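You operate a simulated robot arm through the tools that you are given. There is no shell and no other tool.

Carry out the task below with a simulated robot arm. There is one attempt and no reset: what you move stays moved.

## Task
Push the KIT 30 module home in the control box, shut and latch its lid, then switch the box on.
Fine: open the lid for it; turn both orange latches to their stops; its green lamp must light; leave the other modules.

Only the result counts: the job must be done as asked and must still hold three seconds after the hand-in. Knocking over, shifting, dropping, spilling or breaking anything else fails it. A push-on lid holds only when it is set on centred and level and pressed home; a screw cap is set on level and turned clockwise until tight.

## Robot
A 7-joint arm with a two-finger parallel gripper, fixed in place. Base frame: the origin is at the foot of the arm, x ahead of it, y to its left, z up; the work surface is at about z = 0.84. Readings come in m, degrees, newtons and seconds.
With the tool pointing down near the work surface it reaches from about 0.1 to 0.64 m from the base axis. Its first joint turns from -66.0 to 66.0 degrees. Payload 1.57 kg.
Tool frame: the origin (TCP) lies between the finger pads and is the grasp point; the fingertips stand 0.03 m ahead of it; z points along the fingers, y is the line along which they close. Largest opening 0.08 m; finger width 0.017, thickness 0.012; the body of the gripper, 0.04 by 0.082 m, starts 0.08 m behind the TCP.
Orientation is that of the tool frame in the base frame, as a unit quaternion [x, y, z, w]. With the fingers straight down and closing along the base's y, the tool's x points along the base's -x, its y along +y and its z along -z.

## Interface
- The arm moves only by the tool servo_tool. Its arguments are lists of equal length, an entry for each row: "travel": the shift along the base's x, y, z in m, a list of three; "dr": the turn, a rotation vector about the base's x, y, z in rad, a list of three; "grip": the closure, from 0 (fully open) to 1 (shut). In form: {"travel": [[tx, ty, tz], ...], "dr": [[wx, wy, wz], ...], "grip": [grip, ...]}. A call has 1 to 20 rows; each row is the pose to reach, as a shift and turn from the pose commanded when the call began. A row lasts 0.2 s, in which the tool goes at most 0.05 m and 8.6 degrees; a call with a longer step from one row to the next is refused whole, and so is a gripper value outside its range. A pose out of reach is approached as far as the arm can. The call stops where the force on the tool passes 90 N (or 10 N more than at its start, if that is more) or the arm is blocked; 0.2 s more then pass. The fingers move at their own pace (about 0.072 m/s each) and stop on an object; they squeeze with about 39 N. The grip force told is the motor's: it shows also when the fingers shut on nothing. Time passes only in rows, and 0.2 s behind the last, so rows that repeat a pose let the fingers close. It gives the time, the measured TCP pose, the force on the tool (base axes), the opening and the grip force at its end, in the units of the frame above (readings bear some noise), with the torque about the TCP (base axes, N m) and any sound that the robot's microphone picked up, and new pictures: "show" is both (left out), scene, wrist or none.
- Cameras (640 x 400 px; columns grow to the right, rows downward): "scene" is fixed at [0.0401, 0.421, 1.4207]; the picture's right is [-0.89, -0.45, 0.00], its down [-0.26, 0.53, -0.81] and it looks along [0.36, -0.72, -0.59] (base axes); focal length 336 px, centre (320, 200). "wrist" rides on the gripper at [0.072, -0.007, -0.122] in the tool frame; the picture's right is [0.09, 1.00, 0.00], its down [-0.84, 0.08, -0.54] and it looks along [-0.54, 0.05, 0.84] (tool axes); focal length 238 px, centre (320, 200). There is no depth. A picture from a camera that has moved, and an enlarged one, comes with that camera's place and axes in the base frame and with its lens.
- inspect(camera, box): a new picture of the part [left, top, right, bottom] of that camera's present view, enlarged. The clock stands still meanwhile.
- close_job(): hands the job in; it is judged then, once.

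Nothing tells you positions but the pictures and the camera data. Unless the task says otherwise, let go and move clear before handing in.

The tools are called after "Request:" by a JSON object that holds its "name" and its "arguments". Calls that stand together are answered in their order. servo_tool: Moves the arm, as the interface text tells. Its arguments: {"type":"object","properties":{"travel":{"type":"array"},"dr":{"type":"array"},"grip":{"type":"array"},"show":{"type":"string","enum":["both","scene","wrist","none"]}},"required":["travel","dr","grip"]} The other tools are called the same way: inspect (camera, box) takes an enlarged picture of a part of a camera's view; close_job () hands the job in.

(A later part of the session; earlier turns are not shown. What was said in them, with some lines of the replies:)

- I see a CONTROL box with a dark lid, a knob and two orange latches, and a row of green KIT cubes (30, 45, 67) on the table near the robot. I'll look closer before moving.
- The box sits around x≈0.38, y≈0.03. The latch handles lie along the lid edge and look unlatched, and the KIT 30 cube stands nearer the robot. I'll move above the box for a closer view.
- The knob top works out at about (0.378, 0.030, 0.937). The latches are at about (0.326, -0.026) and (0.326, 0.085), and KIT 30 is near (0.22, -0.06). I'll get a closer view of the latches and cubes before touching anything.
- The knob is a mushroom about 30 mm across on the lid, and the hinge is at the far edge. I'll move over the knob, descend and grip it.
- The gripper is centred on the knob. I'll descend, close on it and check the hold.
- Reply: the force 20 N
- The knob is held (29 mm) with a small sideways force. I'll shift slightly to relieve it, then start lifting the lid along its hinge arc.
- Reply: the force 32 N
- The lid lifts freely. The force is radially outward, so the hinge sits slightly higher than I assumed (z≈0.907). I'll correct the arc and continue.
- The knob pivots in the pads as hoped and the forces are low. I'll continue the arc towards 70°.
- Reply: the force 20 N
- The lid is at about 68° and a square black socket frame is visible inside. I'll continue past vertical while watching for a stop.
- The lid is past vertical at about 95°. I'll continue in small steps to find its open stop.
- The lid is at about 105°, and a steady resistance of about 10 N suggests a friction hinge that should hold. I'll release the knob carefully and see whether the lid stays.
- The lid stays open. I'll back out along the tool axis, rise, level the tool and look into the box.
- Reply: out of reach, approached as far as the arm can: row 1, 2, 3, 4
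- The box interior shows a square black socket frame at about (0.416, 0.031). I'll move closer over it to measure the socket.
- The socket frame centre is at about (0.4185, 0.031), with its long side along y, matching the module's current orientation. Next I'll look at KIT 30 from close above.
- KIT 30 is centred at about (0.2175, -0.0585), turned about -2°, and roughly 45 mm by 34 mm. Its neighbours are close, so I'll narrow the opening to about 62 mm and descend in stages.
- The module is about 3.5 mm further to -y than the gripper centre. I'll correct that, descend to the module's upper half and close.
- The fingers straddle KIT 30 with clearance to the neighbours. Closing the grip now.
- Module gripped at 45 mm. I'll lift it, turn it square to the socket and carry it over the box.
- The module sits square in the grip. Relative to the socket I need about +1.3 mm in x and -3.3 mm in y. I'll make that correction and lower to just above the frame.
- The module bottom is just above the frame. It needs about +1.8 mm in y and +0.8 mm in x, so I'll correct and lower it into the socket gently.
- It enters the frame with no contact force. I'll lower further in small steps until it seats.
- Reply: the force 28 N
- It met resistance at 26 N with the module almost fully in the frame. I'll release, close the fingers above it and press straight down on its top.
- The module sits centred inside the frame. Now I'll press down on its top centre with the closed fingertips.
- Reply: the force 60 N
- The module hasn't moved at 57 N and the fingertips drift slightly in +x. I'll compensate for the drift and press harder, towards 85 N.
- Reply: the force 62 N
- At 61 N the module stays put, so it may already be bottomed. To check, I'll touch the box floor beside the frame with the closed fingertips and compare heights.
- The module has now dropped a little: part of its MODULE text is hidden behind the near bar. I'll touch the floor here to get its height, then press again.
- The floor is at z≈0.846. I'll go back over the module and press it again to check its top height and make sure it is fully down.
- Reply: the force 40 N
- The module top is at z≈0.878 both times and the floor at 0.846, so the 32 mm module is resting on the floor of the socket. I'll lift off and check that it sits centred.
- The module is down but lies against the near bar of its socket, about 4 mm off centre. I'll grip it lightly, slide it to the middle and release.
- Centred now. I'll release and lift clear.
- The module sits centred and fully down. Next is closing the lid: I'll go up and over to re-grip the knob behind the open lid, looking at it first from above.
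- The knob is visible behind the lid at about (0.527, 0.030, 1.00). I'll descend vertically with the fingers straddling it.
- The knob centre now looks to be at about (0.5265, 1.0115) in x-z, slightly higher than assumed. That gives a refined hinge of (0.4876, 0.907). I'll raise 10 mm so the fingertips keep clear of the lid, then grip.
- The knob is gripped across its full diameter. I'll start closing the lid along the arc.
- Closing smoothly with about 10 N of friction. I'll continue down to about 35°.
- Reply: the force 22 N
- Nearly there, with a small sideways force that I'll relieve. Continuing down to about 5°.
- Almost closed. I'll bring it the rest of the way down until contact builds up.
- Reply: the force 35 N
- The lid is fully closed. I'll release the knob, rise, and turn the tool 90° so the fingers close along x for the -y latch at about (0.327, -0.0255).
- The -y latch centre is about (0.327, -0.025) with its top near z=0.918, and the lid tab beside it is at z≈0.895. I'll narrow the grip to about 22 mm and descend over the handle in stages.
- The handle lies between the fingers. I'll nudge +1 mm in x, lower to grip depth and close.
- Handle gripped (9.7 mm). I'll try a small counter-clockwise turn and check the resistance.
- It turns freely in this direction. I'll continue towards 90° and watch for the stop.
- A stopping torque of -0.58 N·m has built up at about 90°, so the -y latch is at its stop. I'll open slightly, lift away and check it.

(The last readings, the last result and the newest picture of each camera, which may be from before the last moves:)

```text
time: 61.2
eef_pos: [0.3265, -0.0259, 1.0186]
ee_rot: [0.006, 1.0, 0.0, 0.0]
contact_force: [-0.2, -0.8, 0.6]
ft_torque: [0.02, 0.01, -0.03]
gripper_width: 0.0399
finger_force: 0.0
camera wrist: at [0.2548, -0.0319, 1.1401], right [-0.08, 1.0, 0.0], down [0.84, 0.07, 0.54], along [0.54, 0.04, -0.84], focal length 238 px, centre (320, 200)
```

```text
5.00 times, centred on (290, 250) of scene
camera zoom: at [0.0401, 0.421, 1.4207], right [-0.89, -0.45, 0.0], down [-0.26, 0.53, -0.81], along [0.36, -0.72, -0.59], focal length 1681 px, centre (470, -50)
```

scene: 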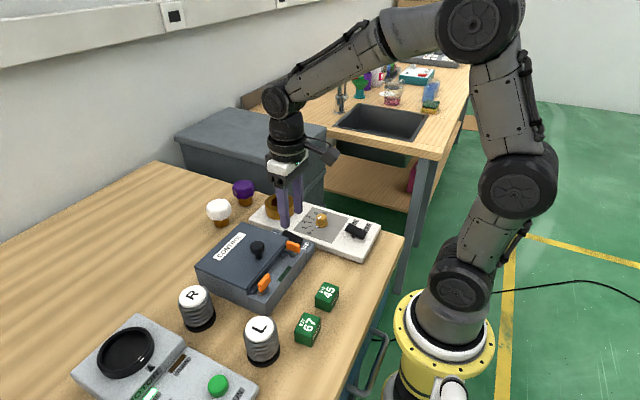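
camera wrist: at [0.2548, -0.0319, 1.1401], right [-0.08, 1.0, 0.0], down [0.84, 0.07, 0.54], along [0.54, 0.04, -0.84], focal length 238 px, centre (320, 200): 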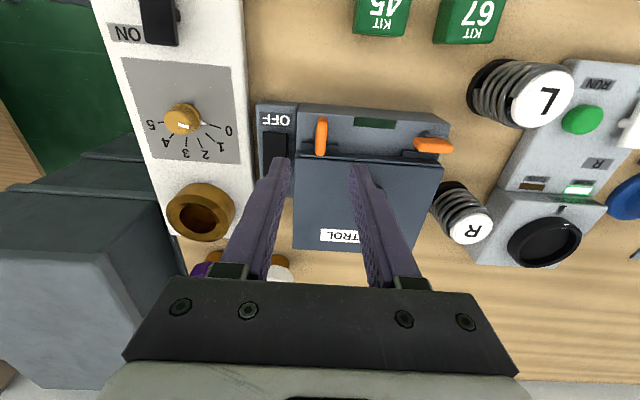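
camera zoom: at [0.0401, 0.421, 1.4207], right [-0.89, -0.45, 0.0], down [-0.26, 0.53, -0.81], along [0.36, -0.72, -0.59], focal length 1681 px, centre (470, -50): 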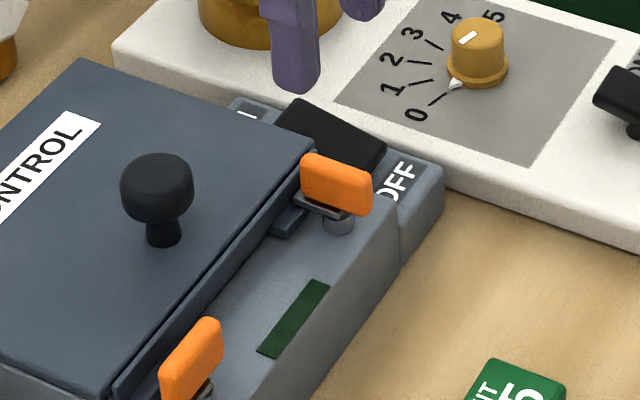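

The -y latch blade now lies across the lid tab. Next I'll turn the tool to +90° and go to the +y latch at about (0.327, 0.085), which should turn clockwise.

Request:
{"name": "servo_tool", "arguments": {"travel": [[0, 0.01, 0], [0, 0.02, 0], [0, 0.03, 0], [0, 0.04, 0], [0, 0.05, 0], [0, 0.06, 0], [0, 0.07, 0], [0, 0.08, 0], [0, 0.09, 0], [0, 0.1, 0], [0, 0.11, 0], [0, 0.11, 0], [0, 0.11, 0]], "dr": [[0, 0, 0.14], [0, 0, 0.28], [0, 0, 0.42], [0, 0, 0.56], [0, 0, 0.7], [0, 0, 0.84], [0, 0, 0.98], [0, 0, 1.12], [0, 0, 1.26], [0, 0, 1.4], [0, 0, 1.54], [0, 0, 1.582], [0, 0, 1.582]], "grip": [0.5, 0.5, 0.5, 0.5, 0.5, 0.5, 0.5, 0.5, 0.5, 0.6, 0.725, 0.725, 0.725]}}

Request:
{"name": "inspect", "arguments": {"camera": "wrist", "box": [220, 60, 420, 220]}}

```text
time: 64.0
eef_pos: [0.3273, 0.0855, 1.0181]
ee_rot: [0.708, -0.706, 0.0, 0.0]
contact_force: [0.9, 0.5, 0.0]
ft_torque: [0.02, -0.01, -0.01]
gripper_width: 0.0218
finger_force: 0.1
camera wrist: at [0.3337, 0.0136, 1.14], right [-1.0, -0.09, 0.0], down [-0.08, 0.84, 0.54], along [-0.05, 0.54, -0.84], focal length 238 px, centre (320, 200)
```

scene: 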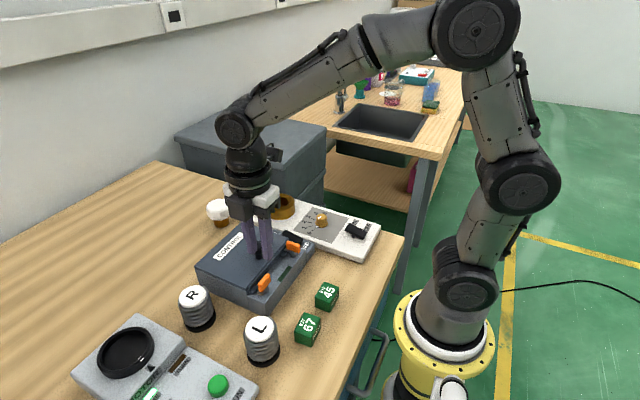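
wrist: 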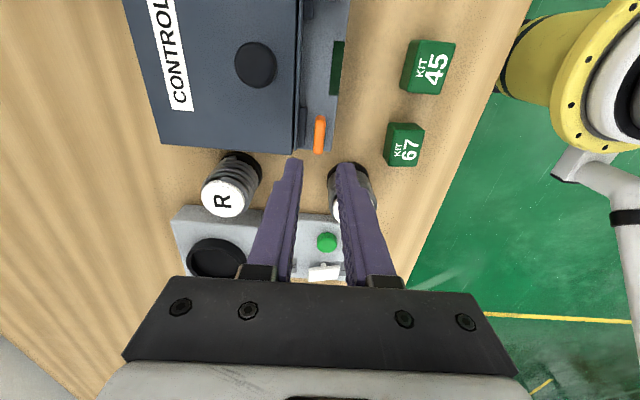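

```text
2.50 times, centred on (320, 140) of wrist
camera zoom: at [0.3337, 0.0136, 1.14], right [-1.0, -0.09, 0.0], down [-0.08, 0.84, 0.54], along [-0.05, 0.54, -0.84], focal length 596 px, centre (320, 350)
```

zoom: 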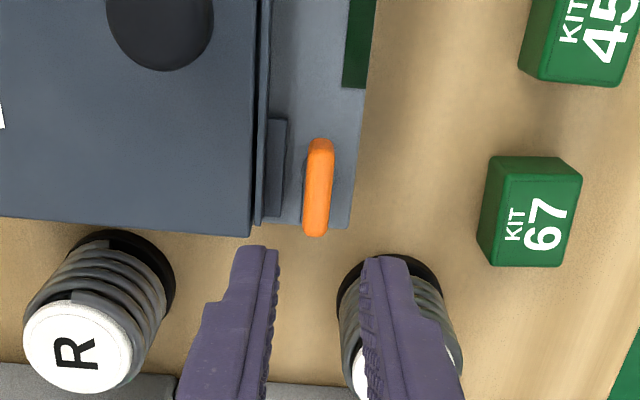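

The +y latch is centred at about (0.328, 0.085), right beneath the gripper. Descending in stages.

Request:
{"name": "servo_tool", "arguments": {"travel": [[0, -0.0005, -0.03], [0, -0.0005, -0.06], [0, -0.0005, -0.075], [0, -0.0005, -0.0845], [0, -0.0005, -0.0845]], "dr": [[0, 0, 0], [0, 0, 0], [0, 0, 0], [0, 0, 0], [0, 0, 0]], "grip": [0.725, 0.725, 0.725, 0.725, 0.725]}}

Request:
{"name": "inspect", "arguments": {"camera": "wrist", "box": [240, 80, 400, 220]}}

Request:
{"name": "inspect", "arguments": {"camera": "scene", "box": [220, 220, 310, 310]}}

```text
time: 65.2
eef_pos: [0.3296, 0.0858, 0.9361]
ee_rot: [-0.707, 0.707, -0.002, 0.006]
contact_force: [-6.1, -2.3, 42.2]
ft_torque: [-0.41, -0.71, -0.1]
gripper_width: 0.0171
finger_force: 0.0
camera wrist: at [0.3346, 0.0129, 1.0586], right [-1.0, -0.09, -0.01], down [-0.08, 0.84, 0.54], along [-0.04, 0.54, -0.84], focal length 238 px, centre (320, 200)
```

scene: 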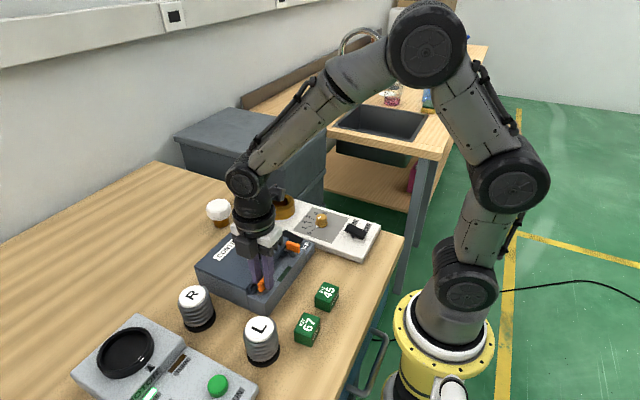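
wrist: 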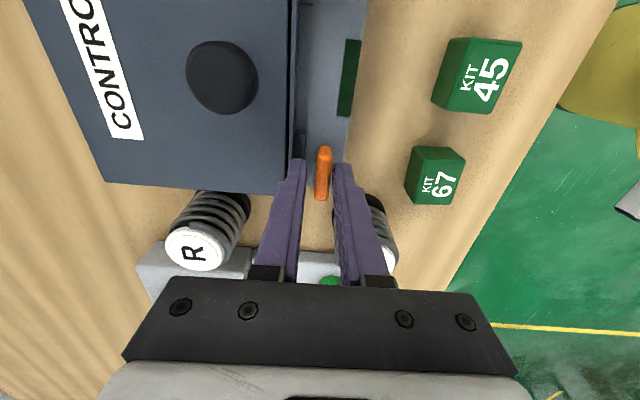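

```text
2.86 times, centred on (320, 150) of wrist
camera zoom: at [0.3346, 0.0129, 1.0586], right [-1.0, -0.09, -0.01], down [-0.08, 0.84, 0.54], along [-0.04, 0.54, -0.84], focal length 681 px, centre (320, 343)
```

zoom: 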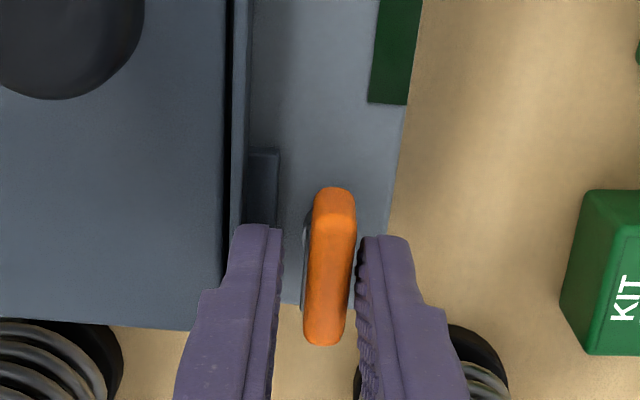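

```text
4.44 times, centred on (265, 265) of scene
camera zoom: at [0.0395, 0.4208, 1.4208], right [-0.89, -0.45, 0.0], down [-0.26, 0.53, -0.81], along [0.36, -0.72, -0.59], focal length 1494 px, centre (564, -89)
```

zoom: 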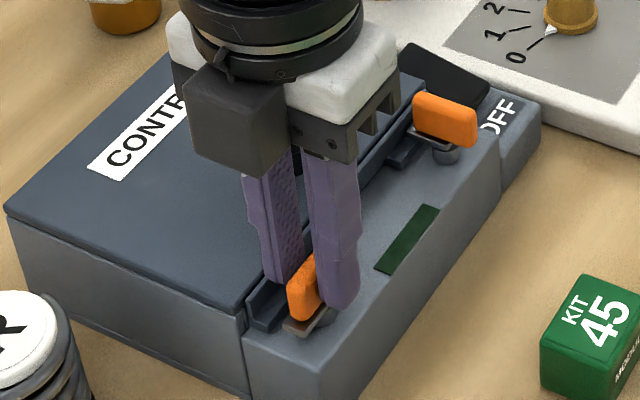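

There is 42 N of contact: the +x finger has touched the lid edge, and the gripper is about 2.5 mm too far in +x. I'll back up, shift in -x and descend again.

Request:
{"name": "servo_tool", "arguments": {"travel": [[0, 0, 0.01], [0, 0, 0.02], [-0.003, -0.0005, 0.02], [-0.003, -0.0005, 0.02]], "dr": [[0, 0, 0], [0, 0, 0], [0, 0, 0], [0, 0, 0]], "grip": [0.725, 0.725, 0.725, 0.725], "show": "wrist"}}

Request:
{"name": "inspect", "arguments": {"camera": "wrist", "box": [240, 80, 400, 220]}}

Request:
{"name": "inspect", "arguments": {"camera": "scene", "box": [190, 210, 320, 310]}}

```text
time: 66.2
eef_pos: [0.3232, 0.0833, 0.9535]
ee_rot: [-0.707, 0.707, 0.0, -0.001]
contact_force: [0.2, 0.1, -0.4]
ft_torque: [0.01, 0.0, 0.03]
gripper_width: 0.0219
finger_force: 0.2
camera wrist: at [0.33, 0.0119, 1.0753], right [-1.0, -0.09, 0.0], down [-0.08, 0.84, 0.54], along [-0.05, 0.54, -0.84], focal length 238 px, centre (320, 200)
```

wrist: 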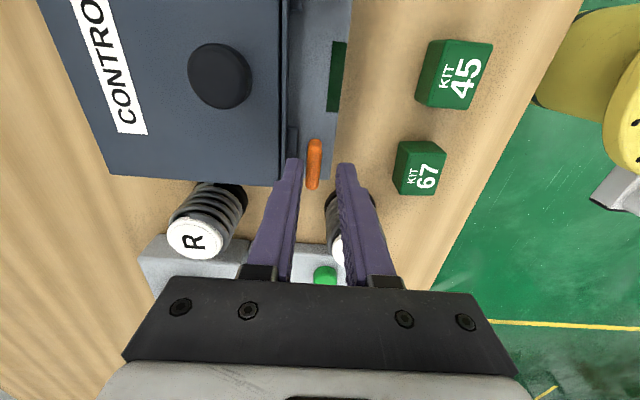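

```text
2.86 times, centred on (320, 150) of wrist
camera zoom: at [0.33, 0.0119, 1.0753], right [-1.0, -0.09, 0.0], down [-0.08, 0.84, 0.54], along [-0.05, 0.54, -0.84], focal length 681 px, centre (320, 343)
```

zoom: 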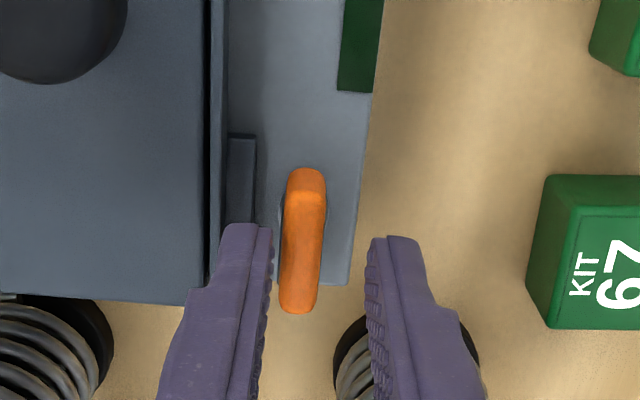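

```text
4.00 times, centred on (255, 260) of scene
camera zoom: at [0.0401, 0.421, 1.4207], right [-0.89, -0.45, 0.0], down [-0.26, 0.53, -0.81], along [0.36, -0.72, -0.59], focal length 1345 px, centre (580, -40)
```

zoom: 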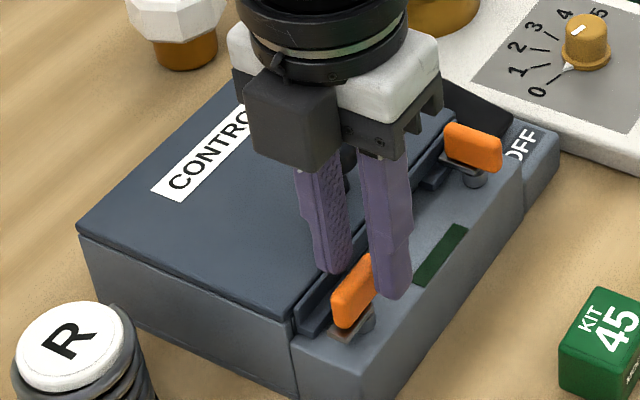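

Request:
{"name": "servo_tool", "arguments": {"travel": [[0.002, 0.0012, 0], [0.002, 0.0012, -0.008], [0.002, 0.0012, -0.015], [0.002, 0.0012, -0.019], [0.002, 0.0012, -0.019]], "dr": [[0, 0, 0], [0, 0, 0], [0, 0, 0], [0, 0, 0], [0, 0, 0]], "grip": [0.75, 0.75, 0.75, 0.75, 0.75], "show": "wrist"}}

Request:
{"name": "inspect", "arguments": {"camera": "wrist", "box": [240, 80, 400, 220]}}

Request:
{"name": "inspect", "arguments": {"camera": "scene", "box": [220, 220, 310, 310]}}

```text
time: 67.4
eef_pos: [0.3271, 0.0851, 0.9343]
ee_rot: [0.707, -0.707, 0.0, 0.0]
contact_force: [-0.6, 0.1, -0.2]
ft_torque: [0.01, 0.02, -0.04]
gripper_width: 0.0199
finger_force: 0.0
camera wrist: at [0.3332, 0.0138, 1.0562], right [-1.0, -0.09, 0.0], down [-0.08, 0.84, 0.54], along [-0.05, 0.54, -0.84], focal length 238 px, centre (320, 200)
```

wrist: 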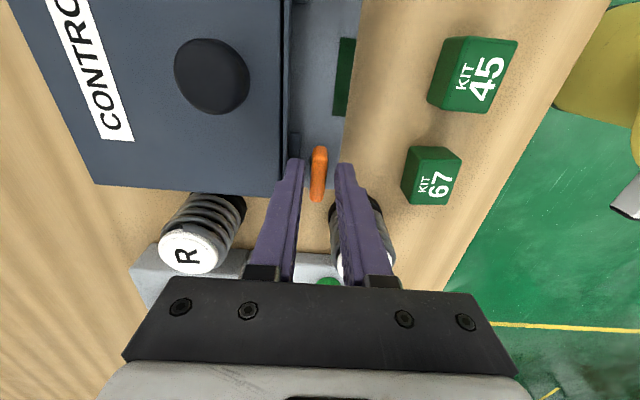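

```text
2.86 times, centred on (320, 150) of wrist
camera zoom: at [0.3332, 0.0138, 1.0562], right [-1.0, -0.09, 0.0], down [-0.08, 0.84, 0.54], along [-0.05, 0.54, -0.84], focal length 681 px, centre (320, 343)
```

zoom: 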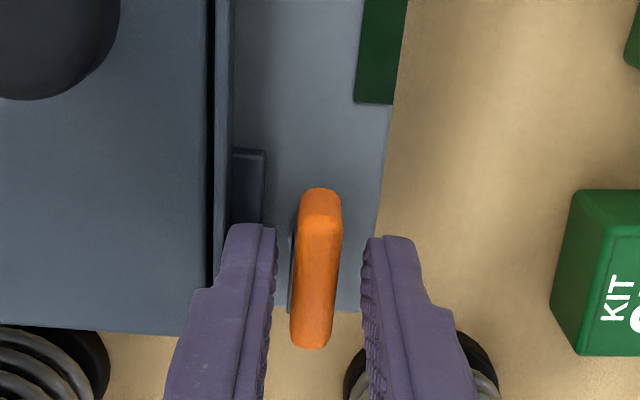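

```text
4.44 times, centred on (265, 265) of scene
camera zoom: at [0.0401, 0.421, 1.4207], right [-0.89, -0.45, 0.0], down [-0.26, 0.53, -0.81], along [0.36, -0.72, -0.59], focal length 1494 px, centre (564, -89)
```

zoom: 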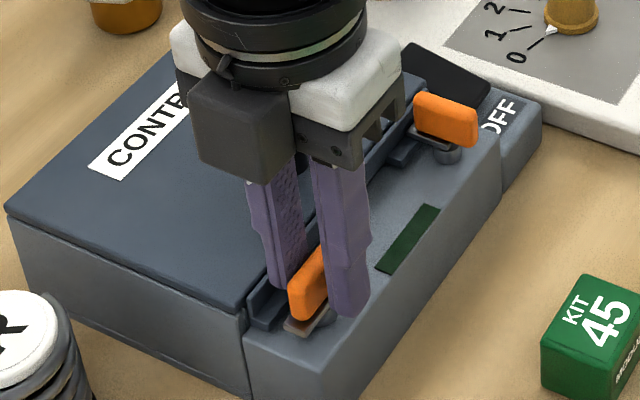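

No contact now and the handle is centred between the fingers. I'll close on it and turn clockwise a little to test.

Request:
{"name": "servo_tool", "arguments": {"travel": [[0, 0, 0], [0, 0, 0], [0, 0, 0], [0, 0, 0], [0, 0, 0], [0, 0, 0], [0, 0, 0]], "dr": [[0, 0, 0], [0, 0, 0], [0, 0, 0], [0, 0, -0.1], [0, 0, -0.2], [0, 0, -0.3], [0, 0, -0.3]], "grip": [1, 1, 1, 1, 1, 1, 1], "show": "wrist"}}

Request:
{"name": "inspect", "arguments": {"camera": "scene", "box": [220, 220, 310, 310]}}

```text
time: 69.0
eef_pos: [0.3286, 0.0856, 0.9334]
ee_rot: [-0.593, 0.805, -0.001, 0.002]
contact_force: [17.6, -1.6, -1.6]
ft_torque: [-0.81, 0.28, 0.02]
gripper_width: 0.0098
finger_force: 27.7
camera wrist: at [0.3123, 0.015, 1.0564], right [-0.98, 0.21, 0.0], down [0.17, 0.82, 0.54], along [0.12, 0.53, -0.84], focal length 238 px, centre (320, 200)
```

wrist: 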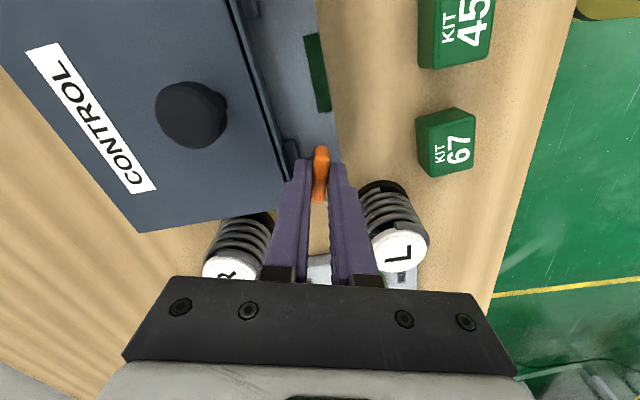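

```text
4.44 times, centred on (265, 265) of scene
camera zoom: at [0.0406, 0.4209, 1.4207], right [-0.89, -0.45, 0.0], down [-0.26, 0.53, -0.81], along [0.36, -0.72, -0.59], focal length 1494 px, centre (564, -89)
```

zoom: 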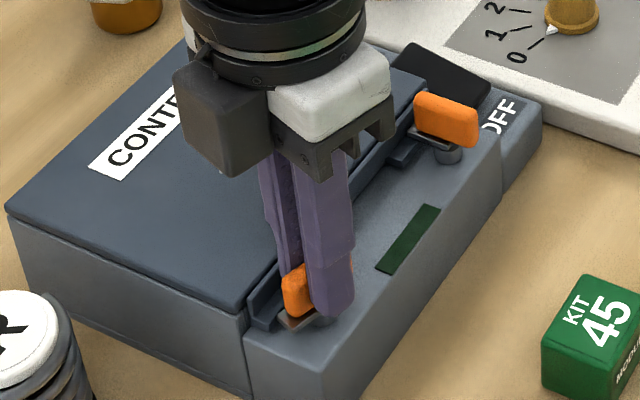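

It turns freely clockwise. I'll continue to 90° and a little beyond to feel the stop.

Request:
{"name": "servo_tool", "arguments": {"travel": [[0.0008, 0, 0], [0.0015, 0, 0], [0.0015, 0, 0], [0.0015, 0, 0], [0.0015, 0, 0], [0.0015, 0, 0], [0.0015, 0, 0], [0.0015, 0, 0], [0.0015, 0, 0], [0.0015, 0, 0], [0.0015, 0, 0]], "dr": [[0, 0, -0.14], [0, 0, -0.28], [0, 0, -0.42], [0, 0, -0.56], [0, 0, -0.7], [0, 0, -0.84], [0, 0, -0.98], [0, 0, -1.12], [0, 0, -1.26], [0, 0, -1.34], [0, 0, -1.34]], "grip": [1, 1, 1, 1, 1, 1, 1, 1, 1, 1, 1], "show": "wrist"}}

Request:
{"name": "inspect", "arguments": {"camera": "scene", "box": [220, 220, 310, 310]}}

```text
time: 71.4
eef_pos: [0.3282, 0.0847, 0.9347]
ee_rot: [0.034, 0.999, 0.0, 0.001]
contact_force: [13.1, -2.5, -11.2]
ft_torque: [-0.07, -0.45, 0.52]
gripper_width: 0.011
finger_force: 29.0
camera wrist: at [0.2556, 0.0837, 1.0565], right [-0.02, 1.0, 0.0], down [0.84, 0.02, 0.54], along [0.54, 0.01, -0.84], focal length 238 px, centre (320, 200)
```

wrist: 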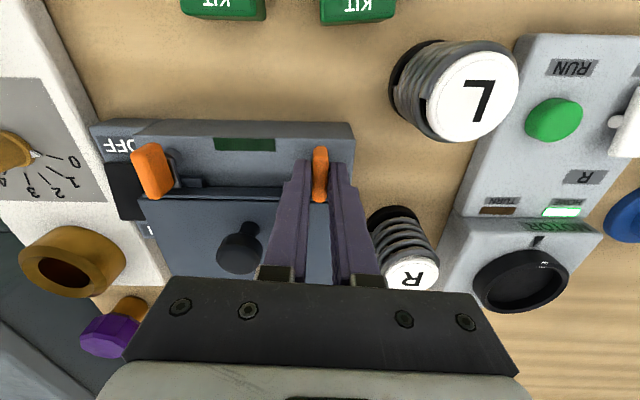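

```text
4.44 times, centred on (265, 265) of scene
camera zoom: at [0.0406, 0.4209, 1.4207], right [-0.89, -0.45, 0.0], down [-0.26, 0.53, -0.81], along [0.36, -0.72, -0.59], focal length 1494 px, centre (564, -89)
```

zoom: 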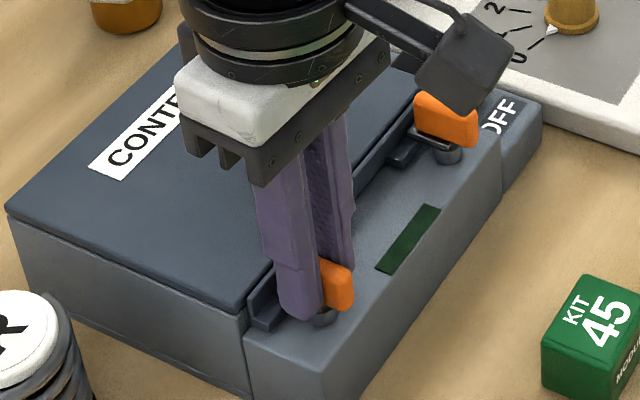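

Stop torque of +0.52 N·m just past 90°, so the +y latch is home too. I'll release, lift and inspect both latches and the switch.

Request:
{"name": "servo_tool", "arguments": {"travel": [[0, 0, 0], [0, 0, 0], [0, 0, 0.03], [0, 0, 0.07], [0, -0.03, 0.1], [0, -0.06, 0.11], [0, -0.09, 0.11], [0, -0.09, 0.11]], "dr": [[0, 0, 0], [0, 0, 0], [0, 0, 0], [0, 0, 0], [0, 0, 0.069], [0, 0, 0.069], [0, 0, 0.069], [0, 0, 0.069]], "grip": [0.725, 0.725, 0.725, 0.6, 0.4, 0.4, 0.4, 0.4]}}

Request:
{"name": "inspect", "arguments": {"camera": "wrist", "box": [230, 60, 430, 220]}}

Request:
{"name": "inspect", "arguments": {"camera": "scene", "box": [220, 210, 330, 310]}}

Request:
{"name": "inspect", "arguments": {"camera": "scene", "box": [275, 220, 325, 260]}}

```text
time: 73.2
eef_pos: [0.3263, -0.0056, 1.0452]
ee_rot: [0.0, 1.0, 0.0, -0.001]
contact_force: [-0.9, 0.7, 0.3]
ft_torque: [-0.01, 0.01, 0.01]
gripper_width: 0.0481
finger_force: 0.0
camera wrist: at [0.2543, -0.0119, 1.1678], right [-0.09, 1.0, 0.0], down [0.84, 0.08, 0.54], along [0.54, 0.05, -0.84], focal length 238 px, centre (320, 200)
```

scene: 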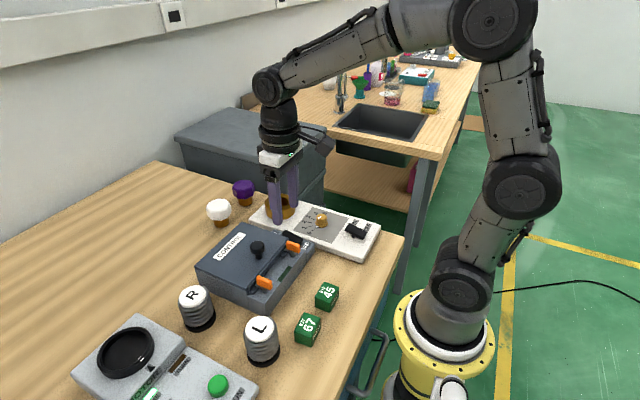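
wrist: 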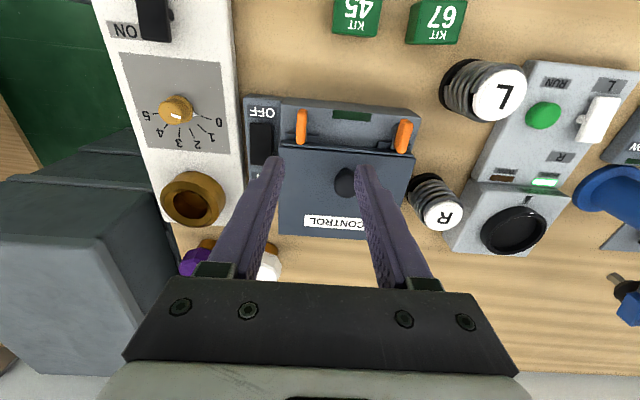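

```text
2.50 times, centred on (330, 140) of wrist
camera zoom: at [0.2543, -0.0119, 1.1678], right [-0.09, 1.0, 0.0], down [0.84, 0.08, 0.54], along [0.54, 0.05, -0.84], focal length 596 px, centre (295, 350)
```

zoom: 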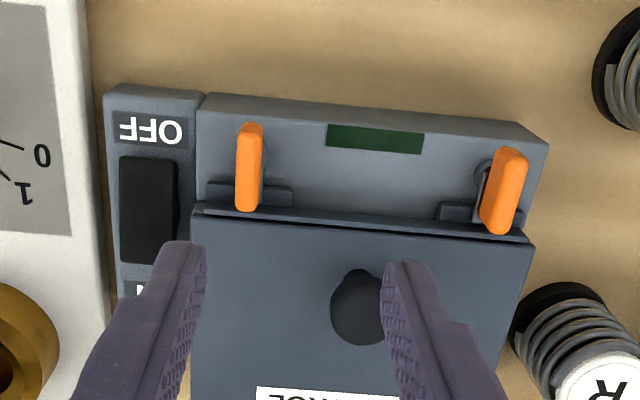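

```text
4.00 times, centred on (275, 260) of scene
camera zoom: at [0.0401, 0.421, 1.4207], right [-0.89, -0.45, 0.0], down [-0.26, 0.53, -0.81], along [0.36, -0.72, -0.59], focal length 1345 px, centre (500, -40)
```

zoom: 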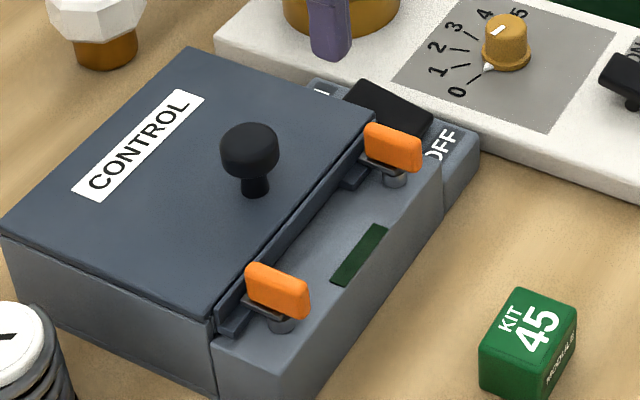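

```text
10.00 times, centred on (300, 240) of scene
camera zoom: at [0.0401, 0.421, 1.4207], right [-0.89, -0.45, 0.0], down [-0.26, 0.53, -0.81], along [0.36, -0.72, -0.59], focal length 3362 px, centre (520, -200)
```

zoom: 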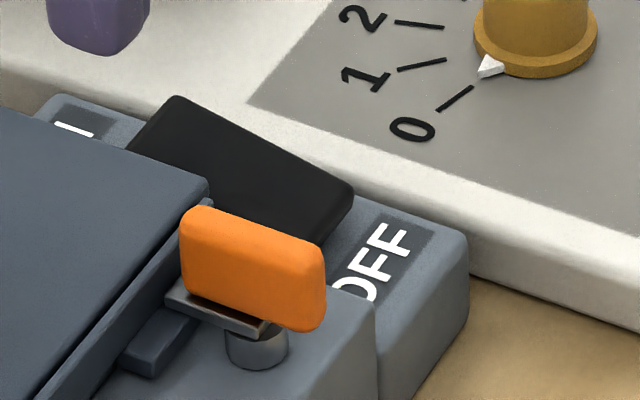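

Both latches now lie across the lid. The rocker's ON end (far end, at about x=0.377, y=-0.0745) stands up and OFF is pressed, so I'll close the fingers and move above the ON end.

Request:
{"name": "servo_tool", "arguments": {"travel": [[0.02, -0.025, 0], [0.04, -0.05, 0], [0.0505, -0.069, -0.02], [0.0505, -0.069, -0.06], [0.0505, -0.069, -0.075], [0.0505, -0.069, -0.075]], "dr": [[0, 0, 0], [0, 0, 0], [0, 0, 0], [0, 0, 0], [0, 0, 0], [0, 0, 0]], "grip": [1, 1, 1, 1, 1, 1]}}

Request:
{"name": "inspect", "arguments": {"camera": "wrist", "box": [240, 60, 420, 210]}}

Request:
{"name": "inspect", "arguments": {"camera": "scene", "box": [260, 200, 340, 270]}}

```text
time: 74.6
eef_pos: [0.3768, -0.0753, 0.9686]
ee_rot: [0.0, 1.0, 0.0, 0.0]
contact_force: [0.4, -0.4, 0.1]
ft_torque: [-0.01, 0.03, -0.01]
gripper_width: 0.0
finger_force: 21.5
camera wrist: at [0.3057, -0.0808, 1.0909], right [-0.09, 1.0, 0.0], down [0.84, 0.08, 0.54], along [0.54, 0.05, -0.84], focal length 238 px, centre (320, 200)
```

scene: 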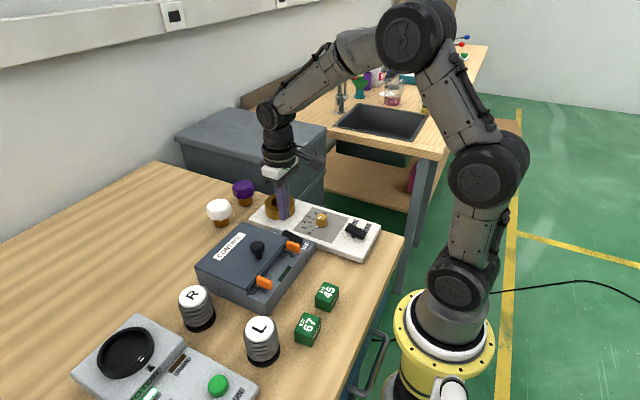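
wrist: 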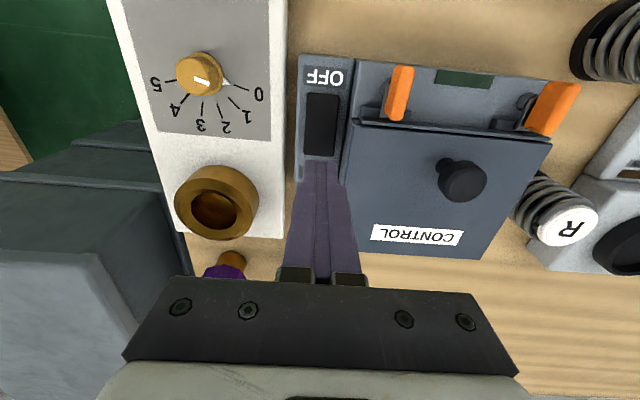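

```text
2.67 times, centred on (330, 135) of wrist
camera zoom: at [0.3057, -0.0808, 1.0909], right [-0.09, 1.0, 0.0], down [0.84, 0.08, 0.54], along [0.54, 0.05, -0.84], focal length 636 px, centre (293, 373)
```

zoom: 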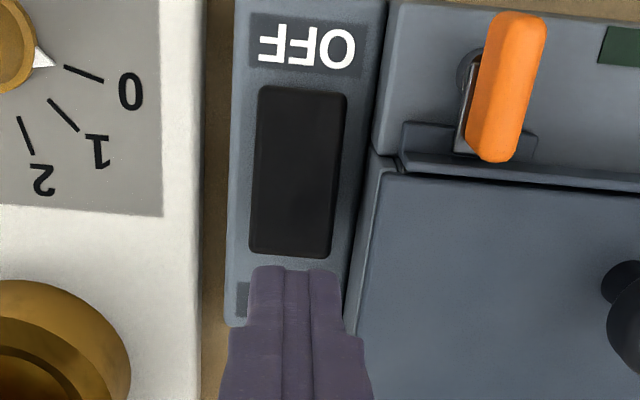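

```text
5.71 times, centred on (300, 235) of scene
camera zoom: at [0.0401, 0.421, 1.4207], right [-0.89, -0.45, 0.0], down [-0.26, 0.53, -0.81], along [0.36, -0.72, -0.59], focal length 1921 px, centre (434, 0)
```

zoom: 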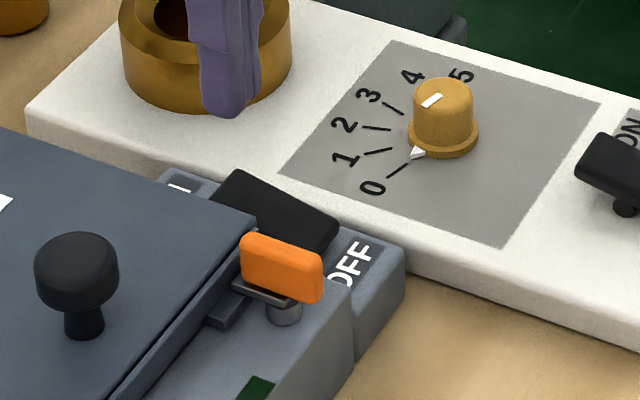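

The fingertips are above the ON end. I'll press down gradually.

Request:
{"name": "servo_tool", "arguments": {"travel": [[0, 0.0005, -0.03], [0, 0.0005, -0.044], [0, 0.0005, -0.05], [0, 0.0005, -0.054], [0, 0.0005, -0.058], [0, 0.0005, -0.058]], "dr": [[0, 0, 0], [0, 0, 0], [0, 0, 0], [0, 0, 0], [0, 0, 0], [0, 0, 0]], "grip": [1, 1, 1, 1, 1, 1]}}

Request:
{"name": "inspect", "arguments": {"camera": "scene", "box": [250, 210, 330, 280]}}

Request:
{"name": "inspect", "arguments": {"camera": "wrist", "box": [240, 60, 420, 210]}}

```text
time: 76.0
eef_pos: [0.3792, -0.074, 0.9157]
ee_rot: [0.0, 1.0, 0.0, 0.004]
contact_force: [-11.1, 6.2, 51.8]
ft_torque: [0.29, 0.73, -0.04]
gripper_width: 0.0002
finger_force: 21.1
camera wrist: at [0.3068, -0.0797, 1.0376], right [-0.09, 1.0, 0.0], down [0.83, 0.08, 0.55], along [0.55, 0.05, -0.84], focal length 238 px, centre (320, 200)
```

scene: 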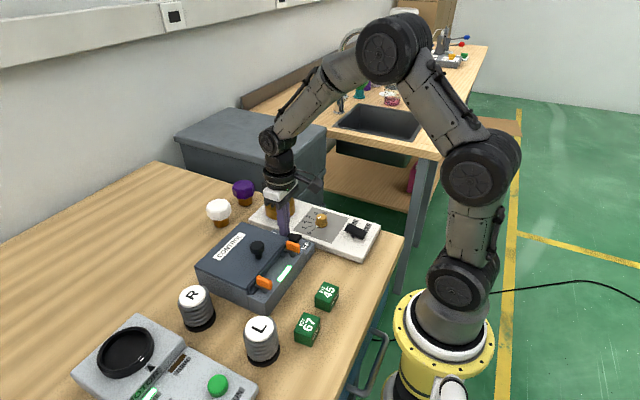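
wrist: 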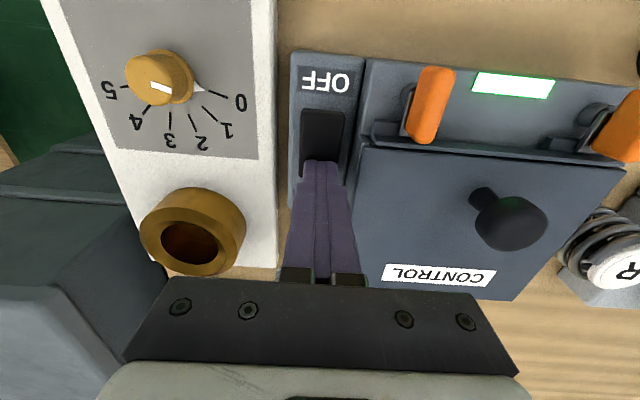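

```text
5.71 times, centred on (290, 245) of scene
camera zoom: at [0.0392, 0.4213, 1.4207], right [-0.89, -0.45, 0.0], down [-0.26, 0.53, -0.81], along [0.36, -0.72, -0.59], focal length 1921 px, centre (491, -57)
```

zoom: 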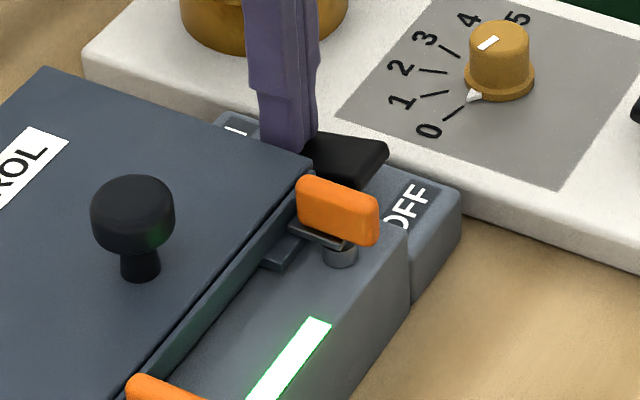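

```text
2.67 times, centred on (330, 135) of wrist
camera zoom: at [0.3068, -0.0797, 1.0376], right [-0.09, 1.0, 0.0], down [0.83, 0.08, 0.55], along [0.55, 0.05, -0.84], focal length 636 px, centre (293, 373)
```

zoom: 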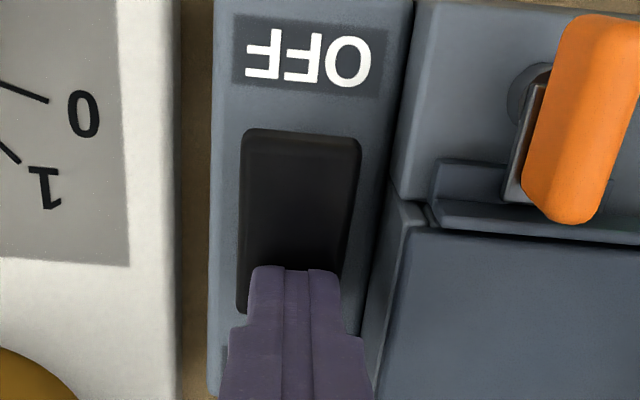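

The rocker flipped and the green lamp lights. I'll lift straight off, move clear and check that everything holds.

Request:
{"name": "servo_tool", "arguments": {"travel": [[0, 0, 0.02], [0, 0, 0.06], [-0.01, 0.01, 0.11], [-0.03, 0.03, 0.15], [-0.03, 0.05, 0.18], [-0.03, 0.05, 0.18], [-0.03, 0.05, 0.18]], "dr": [[0, 0, 0], [0, 0, 0], [0, 0, 0], [0, 0, 0], [0, 0, 0], [0, 0, 0], [0, 0, 0]], "grip": [1, 1, 1, 1, 1, 1, 1]}}

Request:
{"name": "inspect", "arguments": {"camera": "scene", "box": [190, 205, 330, 315]}}

Request:
{"name": "inspect", "arguments": {"camera": "wrist", "box": [200, 30, 440, 200]}}

```text
refused: row 3 steps farther than a row can; nothing moved
```

```text
3.64 times, centred on (260, 260) of scene
camera zoom: at [0.0392, 0.4213, 1.4207], right [-0.89, -0.45, 0.0], down [-0.26, 0.53, -0.81], along [0.36, -0.72, -0.59], focal length 1223 px, centre (538, -18)
```

zoom: 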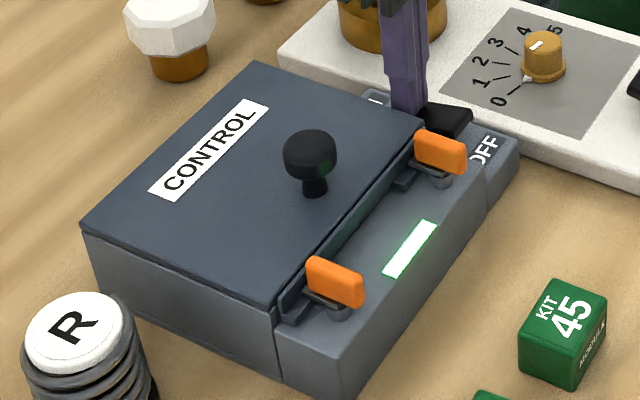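

```text
2.35 times, centred on (320, 115) of wrist
camera zoom: at [0.3068, -0.0797, 1.0376], right [-0.09, 1.0, 0.0], down [0.83, 0.08, 0.55], along [0.55, 0.05, -0.84], focal length 561 px, centre (320, 400)
```

zoom: 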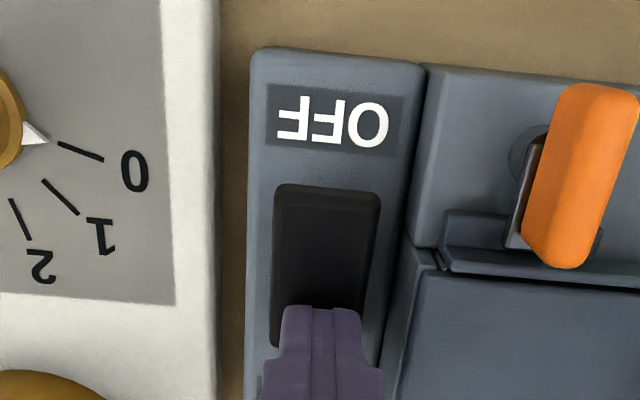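

That call was refused because one step was too long, so nothing moved. I'll repeat the retreat with shorter steps.

Request:
{"name": "servo_tool", "arguments": {"travel": [[0, 0, 0.015], [0, 0, 0.05], [0, 0, 0.09], [-0.01, 0.01, 0.125], [-0.02, 0.03, 0.15], [-0.03, 0.05, 0.175], [-0.03, 0.05, 0.175], [-0.03, 0.05, 0.175]], "dr": [[0, 0, 0], [0, 0, 0], [0, 0, 0], [0, 0, 0], [0, 0, 0], [0, 0, 0], [0, 0, 0], [0, 0, 0]], "grip": [1, 1, 1, 1, 1, 1, 1, 1]}}

Request:
{"name": "inspect", "arguments": {"camera": "scene", "box": [190, 205, 330, 315]}}

Request:
{"name": "inspect", "arguments": {"camera": "wrist", "box": [200, 30, 440, 200]}}

```text
time: 77.8
eef_pos: [0.3492, -0.0236, 1.0846]
ee_rot: [0.0, 1.0, 0.0, 0.001]
contact_force: [0.4, 0.1, 1.0]
ft_torque: [-0.05, -0.01, 0.0]
gripper_width: 0.0
finger_force: 21.4
camera wrist: at [0.2765, -0.0294, 1.2073], right [-0.09, 1.0, 0.0], down [0.84, 0.08, 0.54], along [0.54, 0.05, -0.84], focal length 238 px, centre (320, 200)
```

scene: 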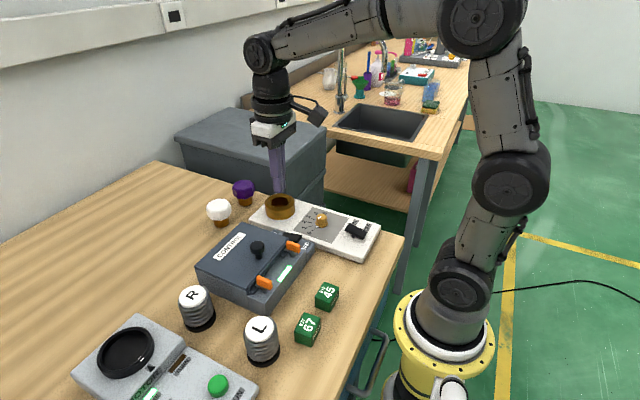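
wrist: 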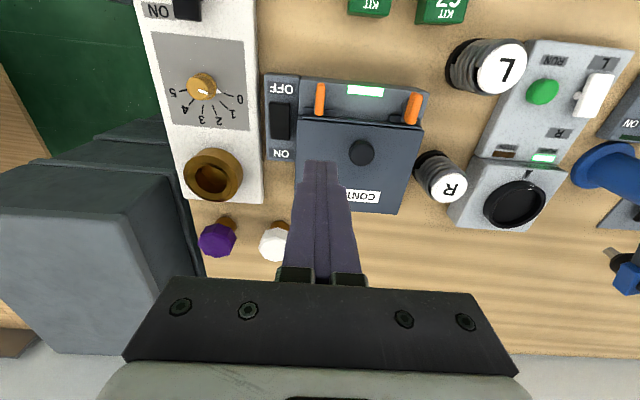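

```text
3.64 times, centred on (260, 260) of scene
camera zoom: at [0.0401, 0.421, 1.4207], right [-0.89, -0.45, 0.0], down [-0.26, 0.53, -0.81], along [0.36, -0.72, -0.59], focal length 1223 px, centre (538, -18)
```

zoom: 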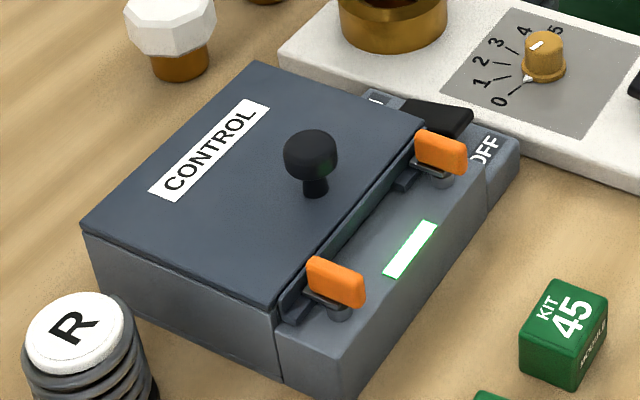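

```text
2.35 times, centred on (320, 115) of wrist
camera zoom: at [0.2765, -0.0294, 1.2073], right [-0.09, 1.0, 0.0], down [0.84, 0.08, 0.54], along [0.54, 0.05, -0.84], focal length 561 px, centre (320, 400)
```

zoom: 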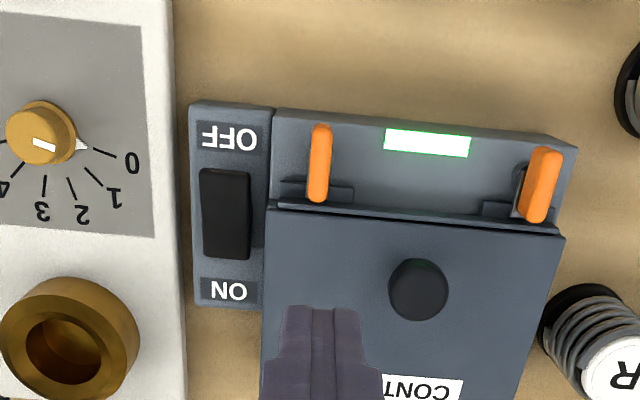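

The lamp stays lit with the tool clear. I'll look at both latches squarely from above, since the +y one looks slightly angled in perspective.

Request:
{"name": "servo_tool", "arguments": {"travel": [[-0.01, 0.04, -0.01], [-0.02, 0.08, -0.02], [-0.02, 0.116, -0.03], [-0.02, 0.116, -0.03]], "dr": [[0, 0, 0], [0, 0, 0], [0, 0, 0], [0, 0, 0]], "grip": [1, 1, 1, 1], "show": "wrist"}}

Request:
{"name": "inspect", "arguments": {"camera": "wrist", "box": [200, 60, 400, 180]}}

Request:
{"name": "inspect", "arguments": {"camera": "wrist", "box": [290, 90, 360, 140]}}

```text
time: 78.8
eef_pos: [0.3276, 0.0914, 1.0563]
ee_rot: [0.0, 1.0, 0.0, 0.0]
contact_force: [-0.1, -0.1, 0.5]
ft_torque: [-0.02, 0.0, 0.03]
gripper_width: 0.0
finger_force: 21.1
camera wrist: at [0.2551, 0.0853, 1.1777], right [-0.09, 1.0, 0.0], down [0.84, 0.08, 0.54], along [0.54, 0.05, -0.84], focal length 238 px, centre (320, 200)
```

wrist: 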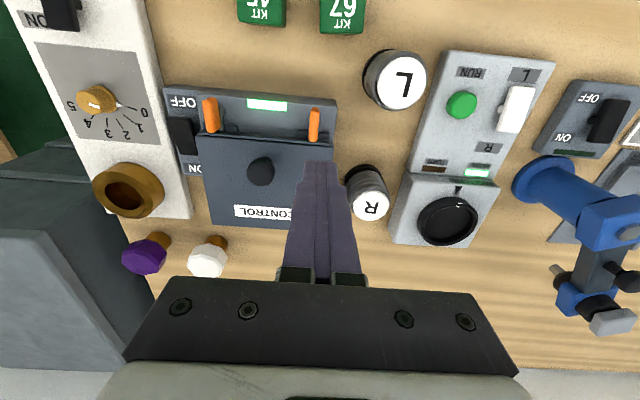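

```text
3.20 times, centred on (300, 120) of wrist
camera zoom: at [0.2551, 0.0853, 1.1777], right [-0.09, 1.0, 0.0], down [0.84, 0.08, 0.54], along [0.54, 0.05, -0.84], focal length 763 px, centre (384, 456)
```

zoom: 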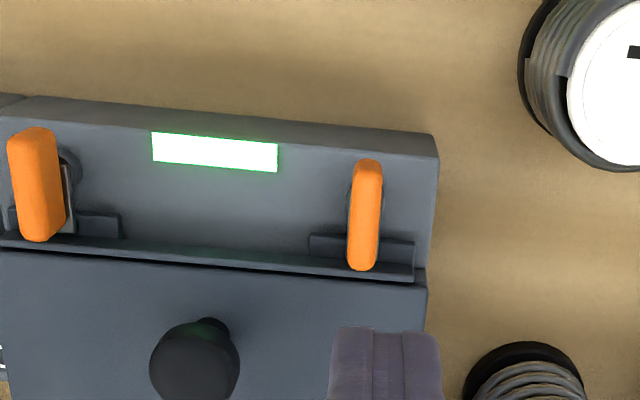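

```text
8.00 times, centred on (325, 115) of wrist
camera zoom: at [0.2551, 0.0853, 1.1777], right [-0.09, 1.0, 0.0], down [0.84, 0.08, 0.54], along [0.54, 0.05, -0.84], focal length 1907 px, centre (280, 880)
```

zoom: 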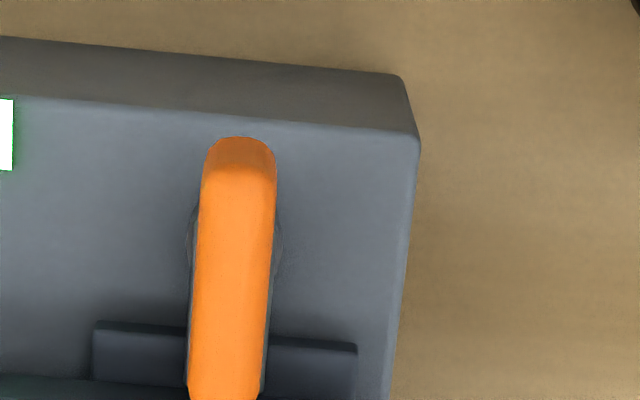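

Both latches are square across the lid tabs at 90°, the rocker is ON and the lamp is lit. The other modules are untouched and the tool is clear. Handing in.

Request:
{"name": "close_job", "arguments": {}}

```text
The job is handed in.
```

The job is handed in, and at the last look the control box was switched on with its green lamp lit. No verdict came back with the hand-in.

- **Module:** KIT 30 sits in its socket, centred and down on the box floor. I pressed on it with about 60 N and it went no lower.
- **Lid and latches:** the lid is shut, and both orange latches are turned about 90° to their stops, across the lid tabs.
- **Switch:** the rocker is in the ON position, and the lamp stayed lit after I lifted the fingers off.
- **Contact to note:** one fingertip pressed on the lid edge with about 42 N on my first approach to the second latch. I backed off and saw no damage or movement.
- **Everything else:** I did not touch KIT 45, KIT 67 or the other objects on the bench, and the tool is clear of the box.
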